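You operate a simulated robot arm through the tools that you are given. There is no shell and no other tool. Be economical: measure what you need, move in short steps, check, and stop when the job is done.

You are at the controls of a simulated robot arm. One attempt, no reset.

## Task
Fetch the sugar packet that expires last from the top of the low table and stand it on top of the silver syrup pot.
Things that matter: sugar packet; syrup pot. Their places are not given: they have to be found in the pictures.

The check looks at the end state, three seconds after you hand in, the way a careful person would. Anything else that was tipped, shoved, dropped, spilled or broken makes it a failure.

## Robot
A 7-joint arm with a two-finger parallel gripper, fixed in place. Base frame: the origin is at the foot of the arm, x ahead of it, y to its left, z up; the work surface is at about z = -0.004. Lengths are in m, angles in rad, forces in N, time in s.
With the tool pointing down near the work surface it reaches from about 0.24 to 0.62 m from the base axis. Its first joint turns from -1.152 to 1.152 rad. Payload 2.6 kg.
The TCP is the grasp point between the finger pads, 0.03 m short of the fingertips. In the tool frame z runs along the fingers and y along their closing line. Largest opening 0.094 m; finger width 0.028, thickness 0.01; the body of the gripper, 0.05 by 0.096 m, starts 0.055 m behind the TCP.
Orientation is that of the tool frame in the base frame, as a unit quaternion [x, y, z, w]. With the fingers straight down and closing along the base's y, the tool's x points along the base's -x, its y along +y and its z along -z.

## Interface
- The arm moves only by the tool jog_arm. Its argument "increments" is one flat list of numbers, 7 for each row, row after row: the turn, a rotation vector about the base's x, y, z in rad, then the shift along the base's x, y, z in m, then the finger opening in m, from 0 to 0.094. In form: [rx, ry, rz, tx, ty, tz, gripper, rx, ry, rz, tx, ty, tz, gripper, ...]. A call has 1 to 10 rows; each row shifts and turns the commanded pose from where the row before left it. A row lasts 0.2 s, in which the tool goes at most 0.05 m and 0.15 rad; a call with a longer step from one row to the next is refused whole, and so is a gripper value outside its range. A pose out of reach is approached as far as the arm can. The call stops where the force on the tool passes 40 N (or 10 N more than at its start, if that is more) or the arm is blocked; 0.2 s more then pass. Each finger travels about 0.072 m/s and halts on what it meets, pressing with about 39 N; the grip force reading is that of the motor and also rises with nothing between the fingers. The clock runs only during rows and for 0.2 s after the last one: add rows that do not move to give the fingers time. It gives the time, the measured TCP pose, the force on the tool (base axes), the opening and the grip force at its end, in the units of the frame above (readings bear some noise), and new pictures: "pictures" is both (left out), scene, wrist or none.
- Cameras (640 x 400 px; columns grow to the right, rows downward): "scene" is fixed at [0.0285, 0.4231, 0.5698]; the picture's right is [-0.85, -0.53, 0.00], its down [-0.28, 0.44, -0.85] and it looks along [0.45, -0.72, -0.52] (base axes); focal length 342 px, centre (320, 200). "wrist" rides on the gripper at [-0.037, 0, -0.058] in the tool frame; the picture's right is [0.00, -1.00, 0.00], its down [0.97, 0.00, -0.24] and it looks along [0.24, 0.00, 0.97] (tool axes); focal length 218 px, centre (320, 200).
- locate(camera, pixels): for up to 12 pixels [column, row] of the newest picture of that camera ("zoom" is the newest enlarged one), the place [x, y, z] in the base frame of the surface seen there, good to about 0.002 m. No time passes.
- inspect(camera, box): a new picture of the part [left, top, right, bottom] of that camera's present view, enlarged. No time passes.
- job_done(): hands the job in; it is judged then, once.

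Work in short steps. Measure before you move; look again where a grasp or a placing could have gone wrong, and mend it. You have 60 turns and 120 pictures in all, those below and enlarged ones among them. Open the gripper and draw the arm clear of the work before you hand the job in, unless the task says otherwise; then end with one line.

The tools are called after "Call:" as name(argument=value, ...) on one line, values as JSON. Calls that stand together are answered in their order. jog_arm: Moves the arm, as the interface text tells. Its arguments: {"type":"object","properties":{"increments":{"type":"array","items":{"type":"number"}},"pictures":{"type":"string","enum":["both","scene","wrist","none"]}},"required":["increments"]} The other tools are called the same way: locate (camera, pixels) gives the place of the surface under pixels of a picture; inspect (camera, box) takes an enlarged picture of a part of a camera's view; job_done () hands the job in.

At the start:

```text
clock: 0.0
tcp_pos: [0.4227, -0.0616, 0.3457]
ee_rot: [0.0, 1.0, 0.0, 0.0]
force: [-0.7, -0.1, -0.2]
grip_width: 0.094
grip_force: 0.0
```

scene: 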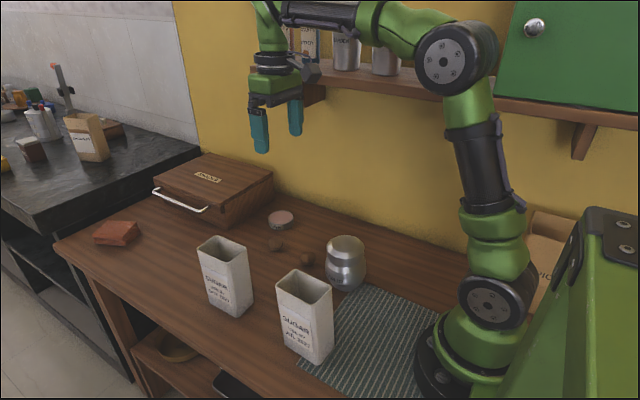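
wrist: 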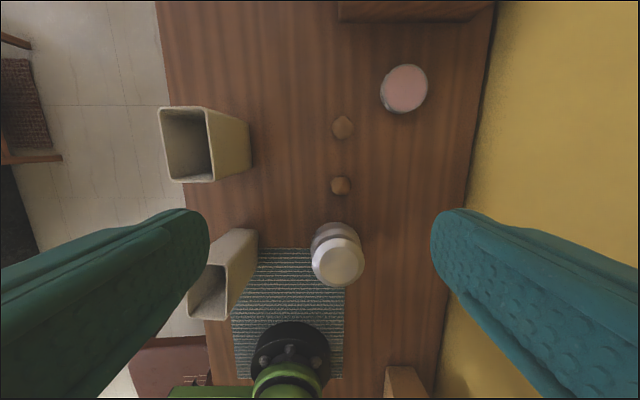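

Two sugar packets are seen at about (225,275) and (305,315), and the silver pot at (345,262). I enlarge the labels to read the dates.

Call:
inspect(camera="scene", box=[185, 225, 265, 325])

Call:
inspect(camera="scene", box=[265, 260, 345, 370])

Call:
inspect(camera="scene", box=[0, 60, 200, 190])

Call:
locate(camera="scene", pixels=[[197, 245], [212, 236], [247, 250], [236, 262], [239, 315], [277, 281], [295, 270], [332, 285], [318, 298], [318, 361], [345, 242], [345, 275]])

```text
4.00 times, centred on (225, 275) of scene
```

zoom: 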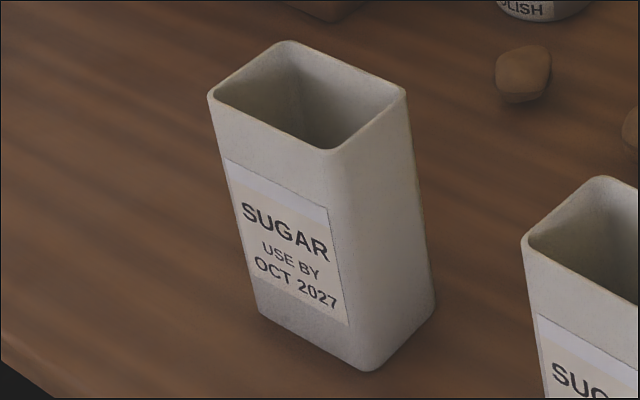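

```text
3.64 times, centred on (305, 315) of scene
```

zoom: 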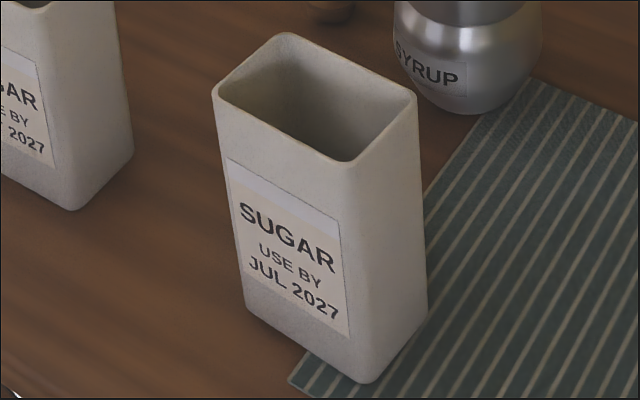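

```text
3.08 times, centred on (100, 125) of scene
```

zoom: 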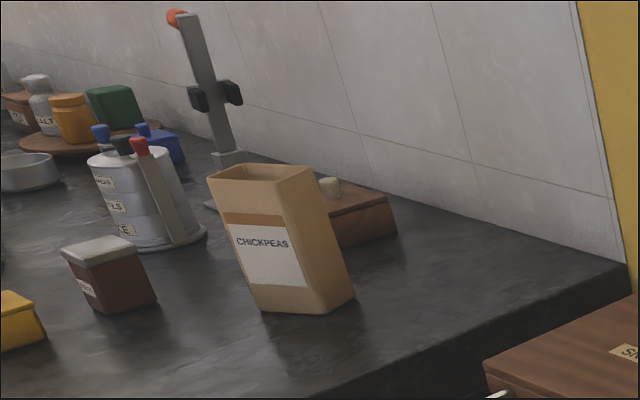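

```text
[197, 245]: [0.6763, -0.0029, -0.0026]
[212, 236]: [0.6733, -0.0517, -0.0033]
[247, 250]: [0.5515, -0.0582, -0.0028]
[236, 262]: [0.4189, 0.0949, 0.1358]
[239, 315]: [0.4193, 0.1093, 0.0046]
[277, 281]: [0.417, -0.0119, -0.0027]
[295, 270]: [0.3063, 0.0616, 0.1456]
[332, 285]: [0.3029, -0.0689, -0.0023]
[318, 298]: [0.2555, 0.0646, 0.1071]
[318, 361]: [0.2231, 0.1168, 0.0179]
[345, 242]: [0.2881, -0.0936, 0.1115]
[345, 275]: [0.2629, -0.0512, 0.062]
```

The last-expiring packet is OCT 2027, the left one at (225,275), against JUL 2027. I measure its rim and walls and the pot's top, and check the shelf pots.

Call:
inspect(camera="scene", box=[280, 15, 420, 100])

Call:
inspect(camera="scene", box=[310, 225, 390, 300])

Call:
locate(camera="scene", pixels=[[199, 248], [226, 261], [228, 262], [206, 300], [232, 314], [243, 255], [285, 250], [249, 298], [330, 245], [360, 247], [345, 238], [345, 250]])

Call:
locate(camera="wrist", pixels=[[160, 110], [206, 109], [214, 180], [168, 180], [250, 119], [250, 172], [337, 262], [316, 265], [361, 260], [337, 240], [337, 284], [230, 145]])

Call:
inspect(camera="wrist", box=[140, 90, 380, 330])

```text
4.57 times, centred on (350, 58) of scene
```

zoom: 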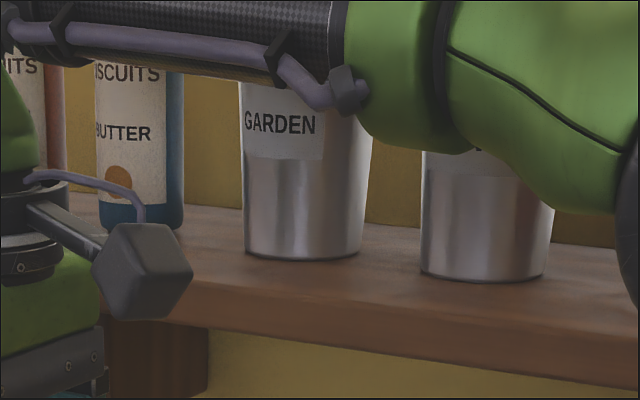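

```text
5.33 times, centred on (350, 262) of scene
```

zoom: 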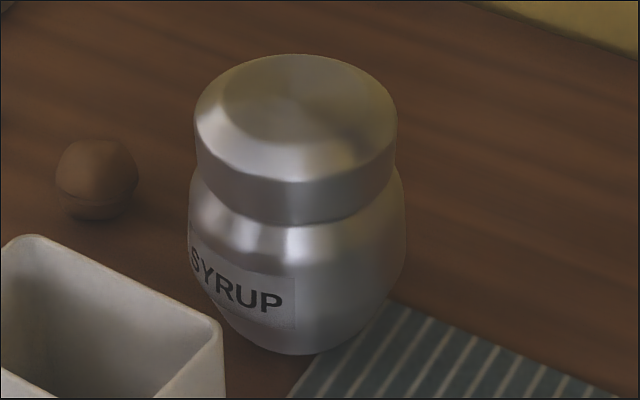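

```text
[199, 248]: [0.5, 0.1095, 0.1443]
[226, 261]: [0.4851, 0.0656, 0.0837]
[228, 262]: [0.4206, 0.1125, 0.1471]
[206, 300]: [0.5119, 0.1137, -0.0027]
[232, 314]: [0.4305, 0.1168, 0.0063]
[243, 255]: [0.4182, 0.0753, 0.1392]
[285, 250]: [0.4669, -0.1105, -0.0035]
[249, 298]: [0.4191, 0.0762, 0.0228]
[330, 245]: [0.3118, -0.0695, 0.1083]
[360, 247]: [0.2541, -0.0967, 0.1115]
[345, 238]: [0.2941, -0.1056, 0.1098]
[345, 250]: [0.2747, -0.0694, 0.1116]
```

```text
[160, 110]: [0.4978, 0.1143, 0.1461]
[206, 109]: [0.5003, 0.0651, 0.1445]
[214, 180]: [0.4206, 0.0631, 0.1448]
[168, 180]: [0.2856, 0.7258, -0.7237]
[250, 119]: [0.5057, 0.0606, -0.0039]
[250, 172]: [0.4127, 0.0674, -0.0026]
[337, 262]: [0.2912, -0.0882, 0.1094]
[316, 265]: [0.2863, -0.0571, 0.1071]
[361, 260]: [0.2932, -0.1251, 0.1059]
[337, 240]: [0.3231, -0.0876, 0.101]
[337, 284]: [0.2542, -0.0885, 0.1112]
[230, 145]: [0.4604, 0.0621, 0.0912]
```

```text
1.67 times, centred on (260, 210) of wrist
```

zoom: 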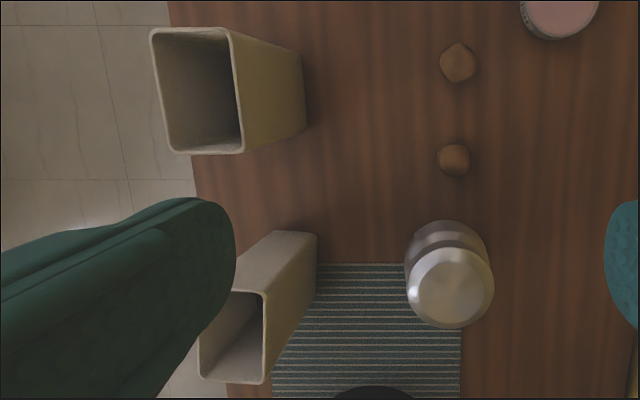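

The packet spans x 0.418–0.502, y 0.063–0.116, top z 0.146; the pot lid is about (0.288,-0.09), z 0.111. I move above the packet, still well clear, to refine.

Call:
jog_arm(increments=[0, 0, 0, 0.0093, 0.0377, -0.024, 0.094, 0, 0, 0, 0.0093, 0.0377, -0.024, 0.094, 0, 0, 0, 0.0093, 0.0377, -0.024, 0.094, 0, 0, 0, 0.0094, 0.0375, -0.024, 0.094, 0, 0, 0, 0, 0, 0, 0.094])

```text
clock: 1.2
tcp_pos: [0.461, 0.0916, 0.2514]
ee_rot: [0.001, 1.0, -0.001, -0.001]
force: [0.1, -0.9, -1.1]
grip_width: 0.0941
grip_force: 0.1
```

scene: 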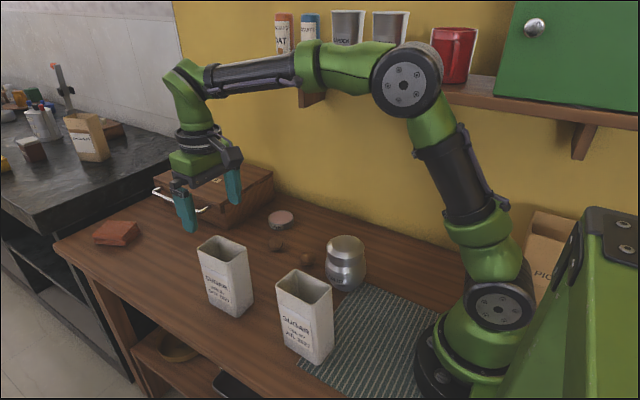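
wrist: 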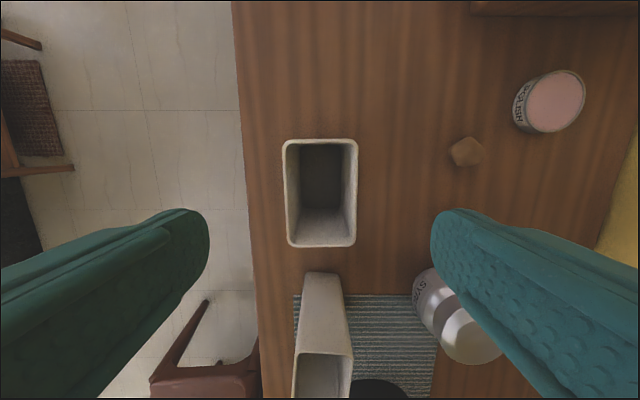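

The packet rim lies at columns 284–357, rows 139–247 in the wrist view, well centred and aligned. I measure the rim, then descend.

Call:
locate(camera="wrist", pixels=[[286, 150], [288, 240], [355, 150], [354, 240], [320, 141], [320, 246], [320, 180]])

```text
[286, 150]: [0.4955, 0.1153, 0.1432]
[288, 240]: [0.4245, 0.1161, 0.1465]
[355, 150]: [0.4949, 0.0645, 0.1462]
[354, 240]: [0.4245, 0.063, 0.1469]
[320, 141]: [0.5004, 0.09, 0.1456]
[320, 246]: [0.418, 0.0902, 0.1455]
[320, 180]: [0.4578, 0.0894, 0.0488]
```

Centre is (0.459, 0.0896). I descend to z 0.117 with the fingers open (20 mm clearance each side).

Call:
jog_arm(increments=[0, 0, 0, -0.0015, -0.002, -0.034, 0.094, 0, 0, 0, 0, 0, -0.034, 0.094, 0, 0, 0, 0, 0, -0.034, 0.094, 0, 0, 0, 0, 0, -0.032, 0.094, 0, 0, 0, 0, 0, 0, 0.094])

```text
clock: 2.4
tcp_pos: [0.4597, 0.0873, 0.1161]
ee_rot: [0.0, 1.0, 0.001, 0.0]
force: [-0.4, -0.4, 0.2]
grip_width: 0.0942
grip_force: 0.0
```

scene: 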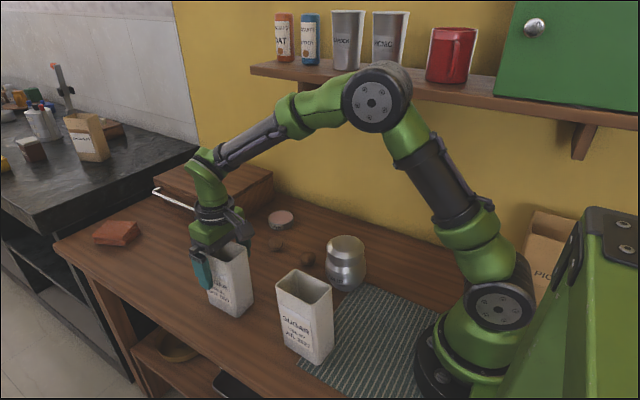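
wrist: 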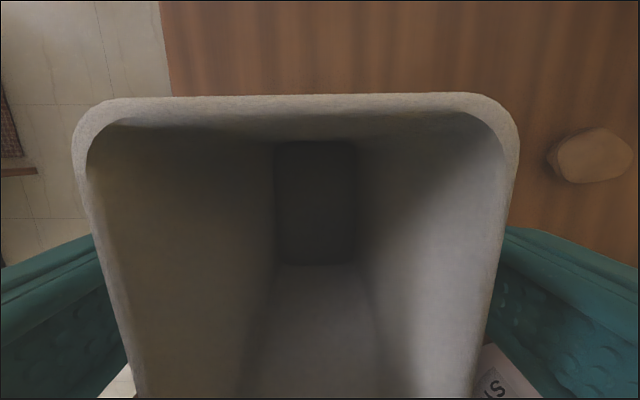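

The fingers straddle the packet; I shift 2 mm to +y and close.

Call:
jog_arm(increments=[0, 0, 0, 0, 0.002, 0, 0.08, 0, 0, 0, 0, 0, 0, 0.064, 0, 0, 0, 0, 0, 0, 0.045, 0, 0, 0, 0, 0, 0, 0.04, 0, 0, 0, 0, 0, 0, 0.04], pictures="scene")

```text
clock: 3.6
tcp_pos: [0.459, 0.0896, 0.1156]
ee_rot: [0.0, 1.0, 0.0, 0.0]
force: [1.1, 0.6, -0.7]
grip_width: 0.059
grip_force: 38.9
```

scene: 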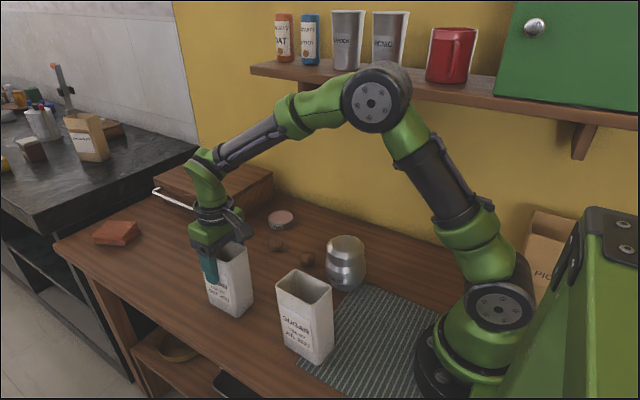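

Gripped at 0.059 m with 39 N. I lift straight up 0.18 m.

Call:
jog_arm(increments=[0, 0, 0, 0, 0, 0.015, 0.04, 0, 0, 0, 0, 0, 0.03, 0.04, 0, 0, 0, 0, 0, 0.035, 0.04, 0, 0, 0, 0, 0, 0.035, 0.04, 0, 0, 0, 0, 0, 0.035, 0.04, 0, 0, 0, 0, 0, 0.03, 0.04, 0, 0, 0, 0, 0, 0, 0.04])

```text
clock: 5.2
tcp_pos: [0.4586, 0.0884, 0.2959]
ee_rot: [0.0, 1.0, 0.001, 0.0]
force: [0.4, -0.7, -1.7]
grip_width: 0.0592
grip_force: 39.2
```

scene: 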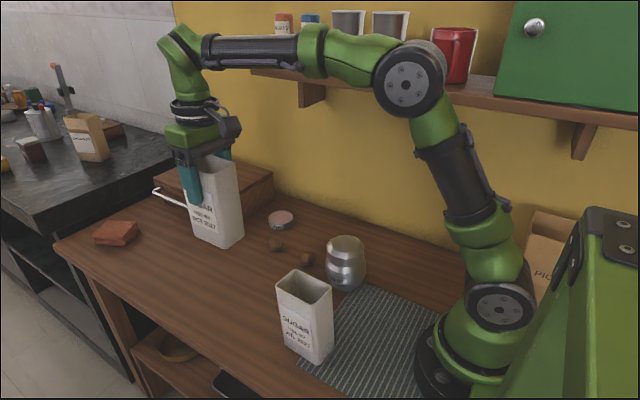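
wrist: 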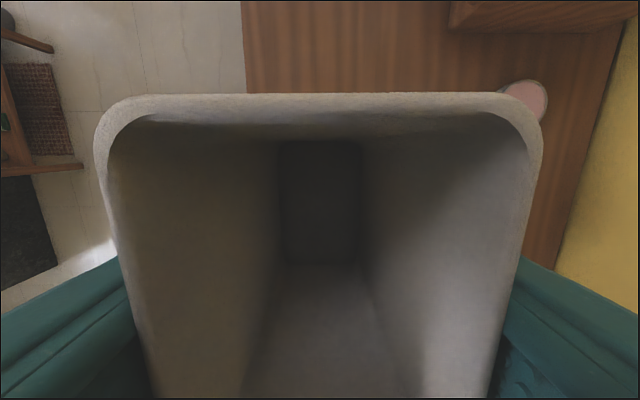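

The packet hangs upright in the grip. Next I pin down the pot lid centre from a fresh enlargement.

Call:
inspect(camera="scene", box=[310, 225, 390, 275])

Call:
locate(camera="zoom", pixels=[[293, 70], [270, 120], [230, 140], [350, 140], [290, 165], [290, 120], [290, 95], [385, 110], [199, 130], [394, 130], [240, 90], [350, 90]])

```text
8.00 times, centred on (350, 250) of scene
```

zoom: 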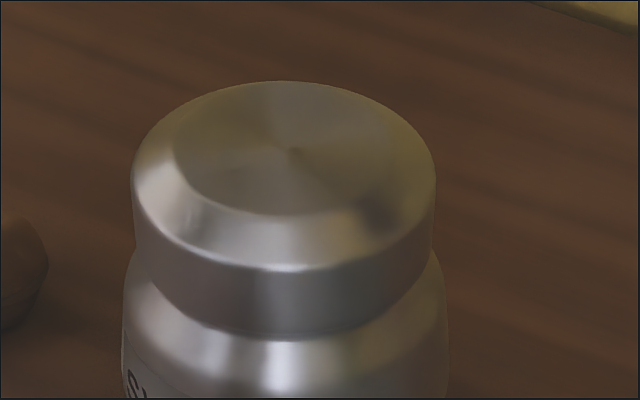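

```text
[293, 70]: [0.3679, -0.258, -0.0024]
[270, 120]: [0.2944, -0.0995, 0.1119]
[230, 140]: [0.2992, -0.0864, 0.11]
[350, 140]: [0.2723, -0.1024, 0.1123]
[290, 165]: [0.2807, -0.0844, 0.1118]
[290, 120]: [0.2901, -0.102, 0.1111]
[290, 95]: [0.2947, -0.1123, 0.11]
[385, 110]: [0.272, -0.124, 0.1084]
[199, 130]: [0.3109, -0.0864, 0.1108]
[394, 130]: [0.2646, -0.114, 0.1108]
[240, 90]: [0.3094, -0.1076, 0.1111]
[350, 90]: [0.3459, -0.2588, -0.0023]
```

The radial shading centre of the lid is near (290,150) in the enlargement; I locate it and the flat rim's edges.

Call:
locate(camera="zoom", pixels=[[290, 150], [176, 150], [400, 150], [290, 213], [285, 84], [290, 270], [133, 180], [436, 185], [205, 193], [375, 195], [210, 100], [370, 105]])

```text
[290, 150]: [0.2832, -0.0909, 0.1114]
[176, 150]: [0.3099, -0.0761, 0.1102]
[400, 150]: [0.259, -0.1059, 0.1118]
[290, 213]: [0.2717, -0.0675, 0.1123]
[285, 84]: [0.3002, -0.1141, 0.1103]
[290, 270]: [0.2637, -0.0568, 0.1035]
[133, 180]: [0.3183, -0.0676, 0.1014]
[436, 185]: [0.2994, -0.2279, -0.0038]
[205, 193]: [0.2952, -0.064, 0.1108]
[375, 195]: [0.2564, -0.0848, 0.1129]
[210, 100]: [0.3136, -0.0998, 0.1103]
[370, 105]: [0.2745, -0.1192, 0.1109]
```

Lid centre is (0.285, -0.0914), z 0.1113, flat radius about 0.029. I carry the packet in y first, then back in x, staying at z 0.296 (packet bottom 0.177).

Call:
jog_arm(increments=[0, 0, 0, 0, -0.02, 0, 0.04, 0, 0, 0, 0, -0.035, 0, 0.04, 0, 0, 0, 0, -0.035, 0, 0.04, 0, 0, 0, 0, -0.035, 0, 0.04, 0, 0, 0, 0, -0.035, 0, 0.04, 0, 0, 0, 0, -0.02, 0, 0.04, 0, 0, 0, -0.02, 0, 0, 0.04, 0, 0, 0, -0.03, 0, 0, 0.04, 0, 0, 0, -0.02, 0, 0, 0.04, 0, 0, 0, 0, 0, 0, 0.04])

```text
clock: 7.4
tcp_pos: [0.3886, -0.0906, 0.2931]
ee_rot: [0.0, 1.0, 0.0, 0.0]
force: [-0.1, 0.2, -1.3]
grip_width: 0.0592
grip_force: 38.9
```

scene: 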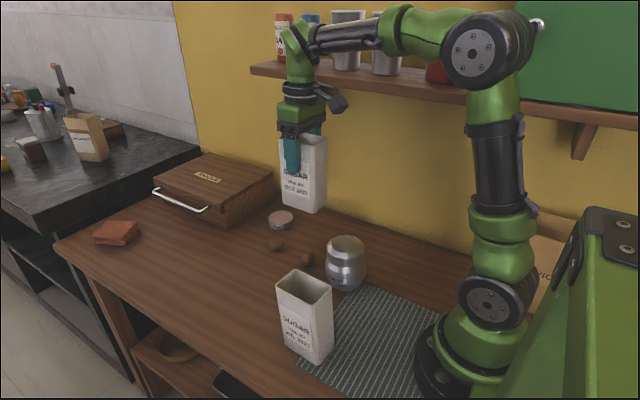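
wrist: 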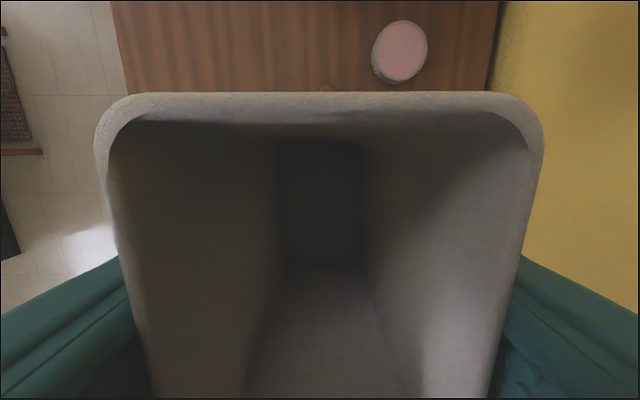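

The packet is still upright with the shelf and wall clear. I continue back in x by 0.07 and check.

Call:
jog_arm(increments=[0, 0, 0, -0.02, 0, 0, 0.04, 0, 0, 0, -0.025, 0, 0, 0.04, 0, 0, 0, -0.025, 0, 0, 0.04, 0, 0, 0, 0, 0, 0, 0.04], pictures="scene")

```text
clock: 8.4
tcp_pos: [0.3185, -0.0914, 0.2946]
ee_rot: [0.0, 1.0, -0.001, 0.0]
force: [-0.1, 0.4, -1.9]
grip_width: 0.0592
grip_force: 39.3
```

scene: 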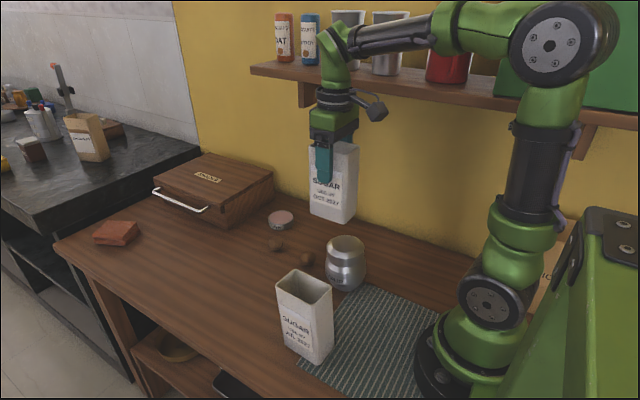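

Clear so far. I go the last 0.033 in x to be over the lid, then lower partway to z 0.25.

Call:
jog_arm(increments=[0, 0, 0, -0.018, 0, 0, 0.04, 0, 0, 0, -0.0155, 0, 0, 0.04, 0, 0, 0, 0, 0, -0.022, 0.04, 0, 0, 0, 0, 0, -0.022, 0.04, 0, 0, 0, 0, 0, 0, 0.04, 0, 0, 0, 0, 0, 0, 0.04])

```text
clock: 9.8
tcp_pos: [0.2849, -0.0923, 0.2509]
ee_rot: [0.0, 1.0, 0.0, 0.0]
force: [-0.5, -0.1, -1.6]
grip_width: 0.0591
grip_force: 39.0
```

scene: 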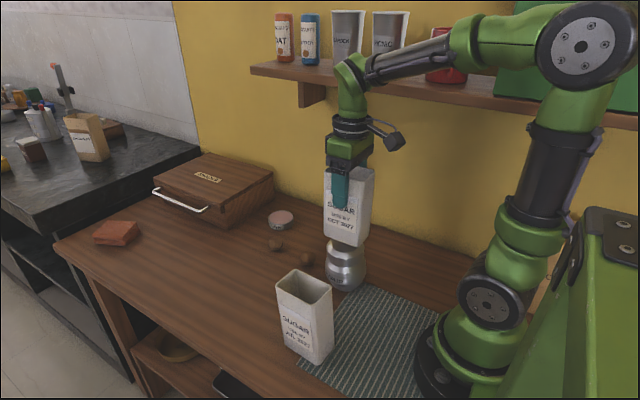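
wrist: 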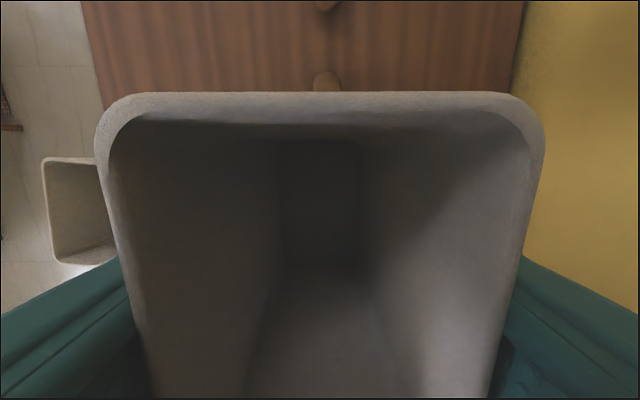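

The packet is right over the pot, about 20 mm above it. I enlarge to check alignment and measure the packet's walls and bottom edge.

Call:
inspect(camera="scene", box=[300, 160, 400, 295])

Call:
locate(camera="scene", pixels=[[328, 232], [340, 239], [354, 243], [364, 238], [345, 215], [368, 215], [330, 200], [360, 241]])

```text
2.96 times, centred on (350, 228) of scene
```

zoom: 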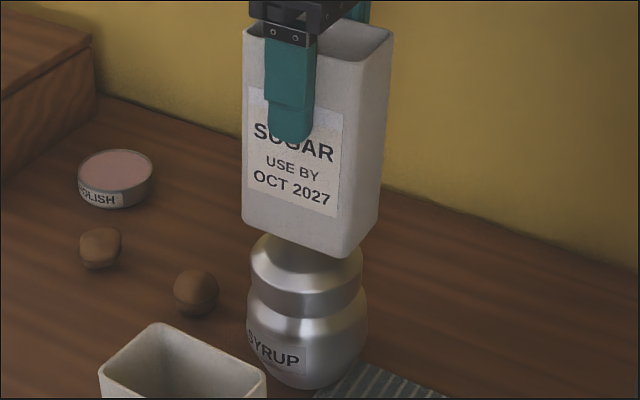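

```text
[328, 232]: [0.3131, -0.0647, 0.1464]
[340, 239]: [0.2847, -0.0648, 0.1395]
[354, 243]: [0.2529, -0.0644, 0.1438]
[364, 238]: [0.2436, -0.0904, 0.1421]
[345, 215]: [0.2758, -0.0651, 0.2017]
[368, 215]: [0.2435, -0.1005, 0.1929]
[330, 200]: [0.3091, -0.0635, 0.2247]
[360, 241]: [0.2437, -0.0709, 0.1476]
```

Aligned: packet centre is about (0.285, -0.091). I lower 16 mm, then creep until contact shows in the force.

Call:
jog_arm(increments=[0, 0, 0, 0, 0, -0.008, 0.04, 0, 0, 0, 0, 0, -0.008, 0.04, 0, 0, 0, 0, 0, 0, 0.04, 0, 0, 0, 0, 0, 0, 0.04], pictures="none")

Call:
jog_arm(increments=[0, 0, 0, 0, 0, -0.0015, 0.04, 0, 0, 0, 0, 0, 0, 0.04], pictures="none")

Call:
jog_arm(increments=[0, 0, 0, 0, 0, -0.001, 0.04, 0, 0, 0, 0, 0, 0, 0.04], pictures="scene")

```text
clock: 10.8
tcp_pos: [0.2854, -0.0909, 0.2355]
ee_rot: [0.0, 1.0, 0.0, 0.001]
force: [-0.2, 0.8, -1.4]
grip_width: 0.0588
grip_force: 39.3
```

```text
clock: 11.4
tcp_pos: [0.2859, -0.0926, 0.2346]
ee_rot: [-0.001, 1.0, 0.0, 0.0]
force: [-0.3, -0.3, -2.3]
grip_width: 0.059
grip_force: 39.0
```

```text
clock: 12.0
tcp_pos: [0.2853, -0.0905, 0.2329]
ee_rot: [0.0, 1.0, 0.0, 0.0]
force: [0.3, -0.5, -2.1]
grip_width: 0.0588
grip_force: 38.8
```

scene: 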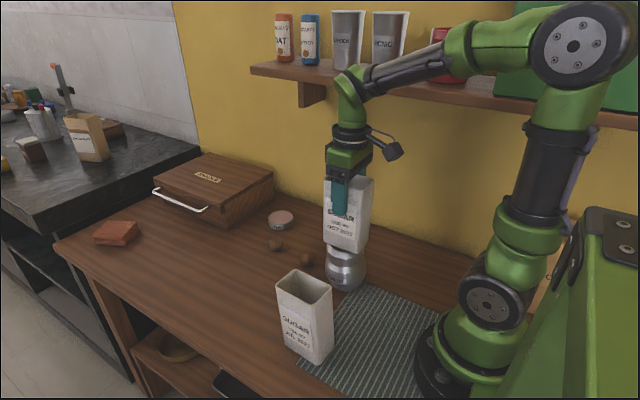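

No contact yet (force -2 N, the packet's weight). I creep in 1 mm steps.

Call:
jog_arm(increments=[0, 0, 0, 0, 0, -0.001, 0.04, 0, 0, 0, 0, 0, 0, 0.04], pictures="none")

Call:
jog_arm(increments=[0, 0, 0, 0, 0, -0.001, 0.04, 0, 0, 0, 0, 0, 0, 0.04], pictures="none")

Call:
jog_arm(increments=[0, 0, 0, 0, 0, -0.001, 0.04, 0, 0, 0, 0, 0, 0, 0.04], pictures="none")

```text
clock: 12.6
tcp_pos: [0.2854, -0.0909, 0.2323]
ee_rot: [0.0, 1.0, 0.0, 0.001]
force: [-0.5, 0.9, -1.2]
grip_width: 0.0591
grip_force: 39.0
```

```text
clock: 13.2
tcp_pos: [0.2855, -0.0925, 0.2311]
ee_rot: [0.0, 1.0, 0.0, 0.001]
force: [-0.1, -0.5, -1.5]
grip_width: 0.0587
grip_force: 38.5
```

```text
clock: 13.8
tcp_pos: [0.2855, -0.0911, 0.2296]
ee_rot: [0.0, 1.0, 0.0, 0.0]
force: [-0.2, 0.0, -1.7]
grip_width: 0.059
grip_force: 38.9
```

Still hanging free at z 0.2297; contact is expected around here, so I look closer and creep one more step.

Call:
jog_arm(increments=[0, 0, 0, 0, 0, -0.001, 0.04, 0, 0, 0, 0, 0, 0, 0.04], pictures="scene")

Call:
inspect(camera="scene", box=[310, 215, 390, 295])

```text
clock: 14.4
tcp_pos: [0.2849, -0.092, 0.2304]
ee_rot: [0.0, 1.0, 0.0, -0.001]
force: [0.4, -0.4, 2.2]
grip_width: 0.059
grip_force: 39.2
```

scene: 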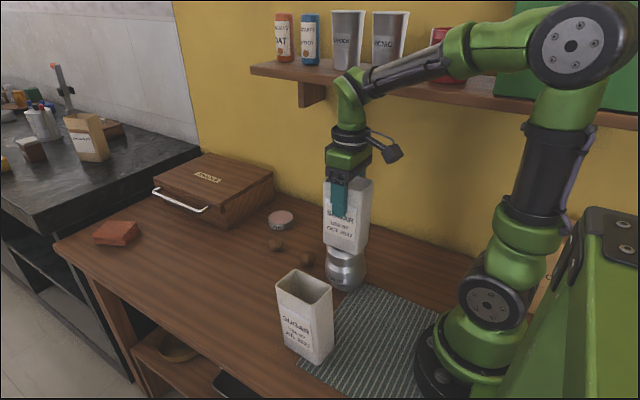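

```text
5.00 times, centred on (350, 255) of scene
```

zoom: 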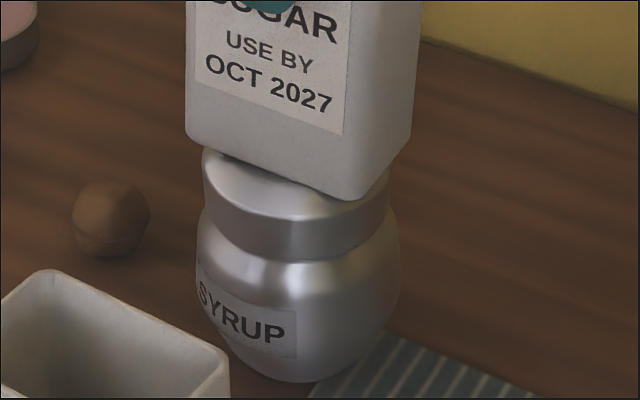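

Force rose to +2.2 N: the packet rests on the lid. I open gradually in place.

Call:
jog_arm(increments=[0, 0, 0, 0, 0, 0, 0.057, 0, 0, 0, 0, 0, 0, 0.06, 0, 0, 0, 0, 0, 0, 0.063, 0, 0, 0, 0, 0, 0, 0.068, 0, 0, 0, 0, 0, 0, 0.075, 0, 0, 0, 0, 0, 0, 0.085, 0, 0, 0, 0, 0, 0, 0.094, 0, 0, 0, 0, 0, 0, 0.094])

```text
clock: 16.2
tcp_pos: [0.2853, -0.0926, 0.2302]
ee_rot: [0.0, 1.0, 0.0, 0.0]
force: [0.1, 0.6, -0.2]
grip_width: 0.0941
grip_force: 0.1
```

scene: 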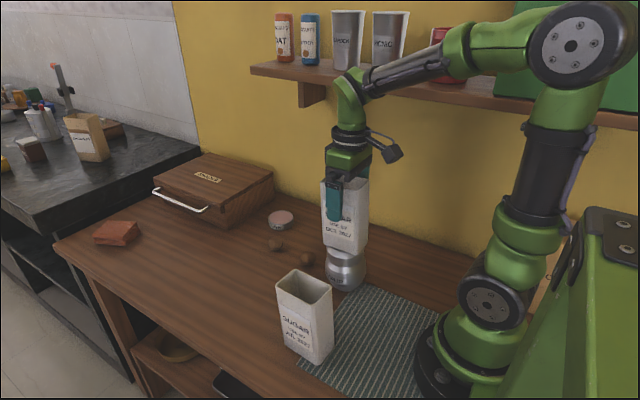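
wrist: 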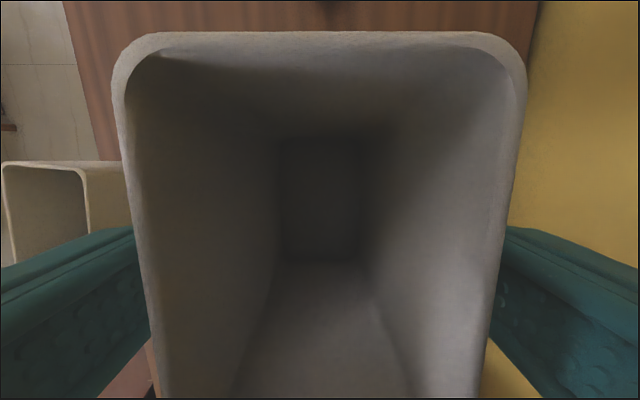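

The rim in the wrist view moved from row 93 to 32, so the packet may have tilted. I check before withdrawing.

Call:
inspect(camera="scene", box=[290, 160, 400, 295])

Call:
locate(camera="scene", pixels=[[328, 240], [353, 252], [350, 215], [350, 195], [367, 190], [365, 240], [325, 190], [330, 242], [364, 181]])

Call:
locate(camera="wrist", pixels=[[320, 38], [180, 38], [480, 38], [135, 200], [505, 200], [150, 350], [485, 350]])

```text
2.96 times, centred on (345, 228) of scene
```

zoom: 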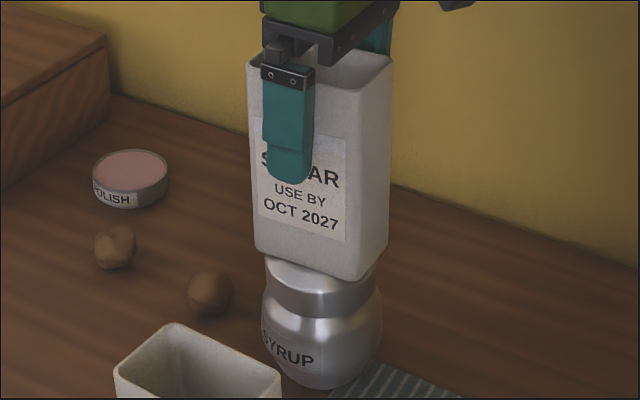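

```text
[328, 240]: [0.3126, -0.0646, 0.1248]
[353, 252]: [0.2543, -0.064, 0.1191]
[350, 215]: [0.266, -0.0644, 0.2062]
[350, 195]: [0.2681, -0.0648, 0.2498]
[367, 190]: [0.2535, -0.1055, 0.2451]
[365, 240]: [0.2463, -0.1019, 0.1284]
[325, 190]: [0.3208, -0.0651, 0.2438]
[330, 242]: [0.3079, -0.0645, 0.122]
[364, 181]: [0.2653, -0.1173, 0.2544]
```

```text
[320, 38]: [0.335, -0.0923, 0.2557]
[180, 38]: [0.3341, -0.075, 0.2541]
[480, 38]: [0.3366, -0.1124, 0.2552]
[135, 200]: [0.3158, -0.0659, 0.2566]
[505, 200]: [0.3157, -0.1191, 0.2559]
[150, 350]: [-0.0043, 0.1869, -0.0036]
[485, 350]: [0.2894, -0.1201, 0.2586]
```

The packet leans about 3° toward +x, consistent with the lid's own slope (z 0.1129 at low x, 0.1102 at high x). I wait in place to see whether it is at rest.

Call:
jog_arm(increments=[0, 0, 0, 0, 0, 0, 0.094, 0, 0, 0, 0, 0, 0, 0.094, 0, 0, 0, 0, 0, 0, 0.094, 0, 0, 0, 0, 0, 0, 0.094, 0, 0, 0, 0, 0, 0, 0.094, 0, 0, 0, 0, 0, 0, 0.094, 0, 0, 0, 0, 0, 0, 0.094])

Call:
locate(camera="wrist", pixels=[[320, 38], [180, 38], [480, 38], [135, 200], [505, 200]])

Call:
inspect(camera="scene", box=[310, 235, 390, 295])

```text
clock: 17.8
tcp_pos: [0.2872, -0.0918, 0.2296]
ee_rot: [0.0, 1.0, 0.0, 0.0]
force: [-1.0, 0.9, -0.5]
grip_width: 0.094
grip_force: 0.0
```

scene: 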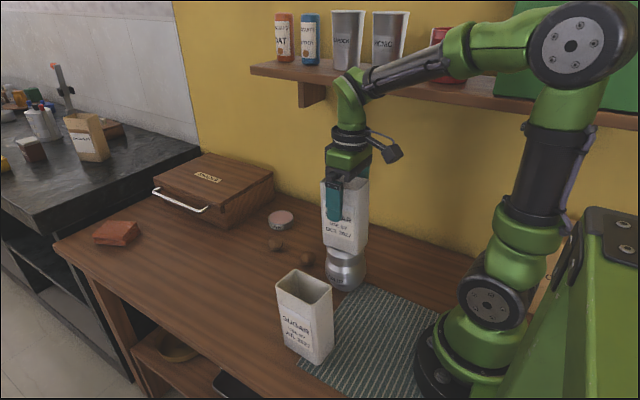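
wrist: 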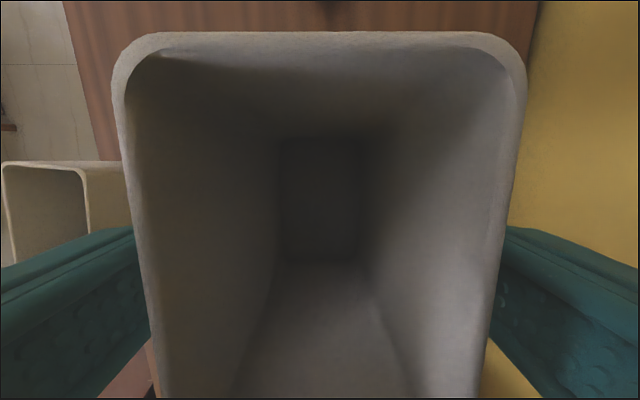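

```text
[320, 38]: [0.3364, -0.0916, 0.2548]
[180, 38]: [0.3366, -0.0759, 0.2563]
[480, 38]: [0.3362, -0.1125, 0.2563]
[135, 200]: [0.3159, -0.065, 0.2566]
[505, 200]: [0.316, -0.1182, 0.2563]
```

```text
6.67 times, centred on (350, 265) of scene
```

zoom: 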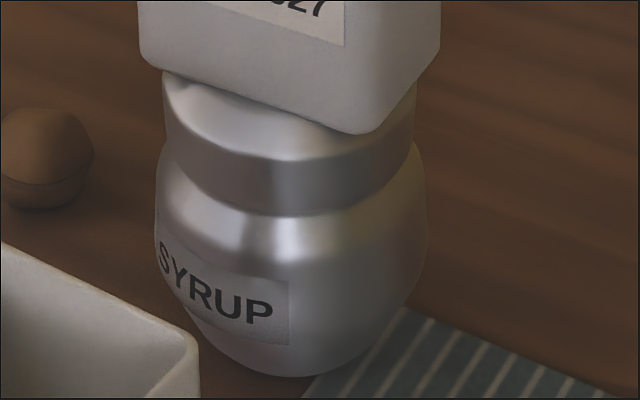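

It is at rest, flush with the lid: the pot itself stands partly on the mat edge, so both lean the same small angle. I withdraw straight up, slowly at first.

Call:
jog_arm(increments=[0, 0, 0, 0, 0, 0.01, 0.094, 0, 0, 0, 0, 0, 0.015, 0.094, 0, 0, 0, 0, 0, 0.02, 0.094, 0, 0, 0, 0, 0, 0.025, 0.094, 0, 0, 0, 0, 0, 0.025, 0.094, 0, 0, 0, 0, 0, 0.025, 0.094, 0, 0, 0, 0, 0, 0, 0.094])

```text
clock: 19.4
tcp_pos: [0.285, -0.0901, 0.3502]
ee_rot: [0.001, 1.0, 0.0, 0.0]
force: [0.8, 0.4, 0.5]
grip_width: 0.0943
grip_force: 0.1
```

scene: 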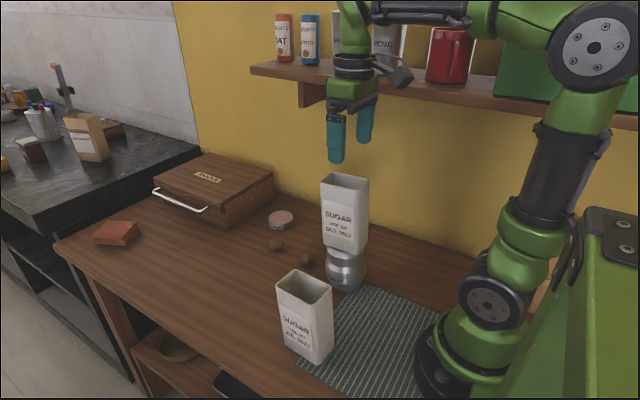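
wrist: 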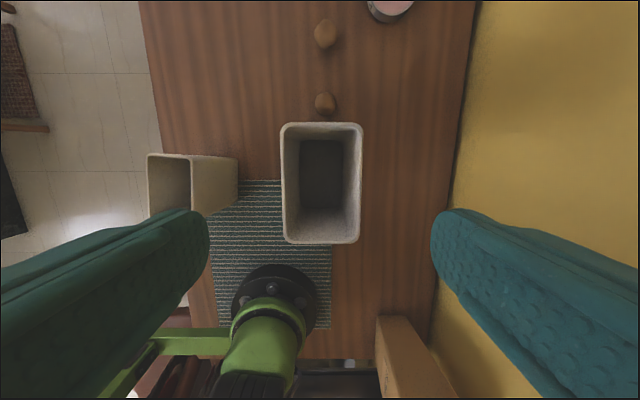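

The packet stands alone on the pot. I draw the arm a little further forward and up, then verify it is stable.

Call:
jog_arm(increments=[0, 0, 0, 0.03, 0.02, 0.005, 0.094, 0, 0, 0, 0.035, 0.02, 0, 0.094, 0, 0, 0, 0.035, 0.02, 0, 0.094, 0, 0, 0, 0.035, 0.0, 0, 0.094, 0, 0, 0, 0, 0, 0, 0.094], pictures="scene")

Call:
inspect(camera="scene", box=[260, 160, 400, 370])

Call:
locate(camera="scene", pixels=[[367, 190], [365, 240], [330, 242], [325, 190]])

```text
clock: 20.6
tcp_pos: [0.4204, -0.0299, 0.3547]
ee_rot: [0.0, 1.0, 0.0, 0.0]
force: [0.5, -0.2, 1.1]
grip_width: 0.0942
grip_force: 0.0
```

scene: 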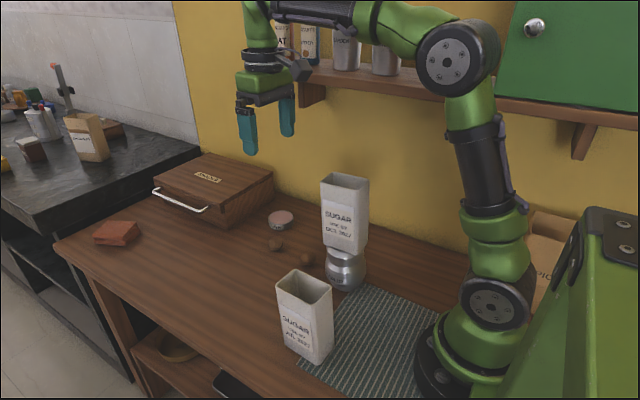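

```text
1.90 times, centred on (330, 265) of scene
```

zoom: 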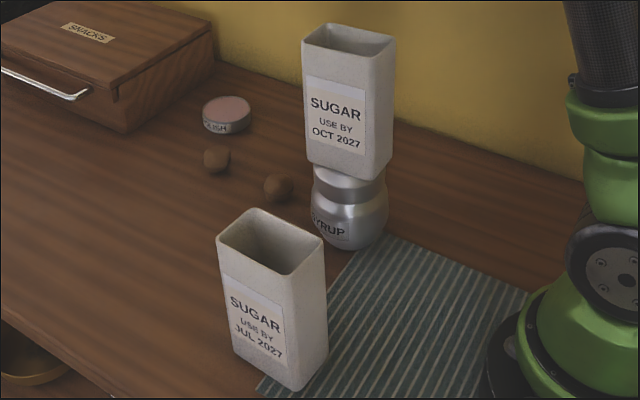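

```text
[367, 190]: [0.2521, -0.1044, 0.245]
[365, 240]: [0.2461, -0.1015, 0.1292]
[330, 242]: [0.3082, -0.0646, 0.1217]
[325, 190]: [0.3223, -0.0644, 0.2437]
```

The packet's position is unchanged, it stands stable on the pot, and everything else is undisturbed. I hand in.

Call:
job_done()

```text
The job is handed in.
```

The sugar packet that expires last (OCT 2027; the other says JUL 2027) is standing on the silver syrup pot, leaning about 3° because the pot's lid was already sloped; nothing else was moved, and the gripper is open and clear.
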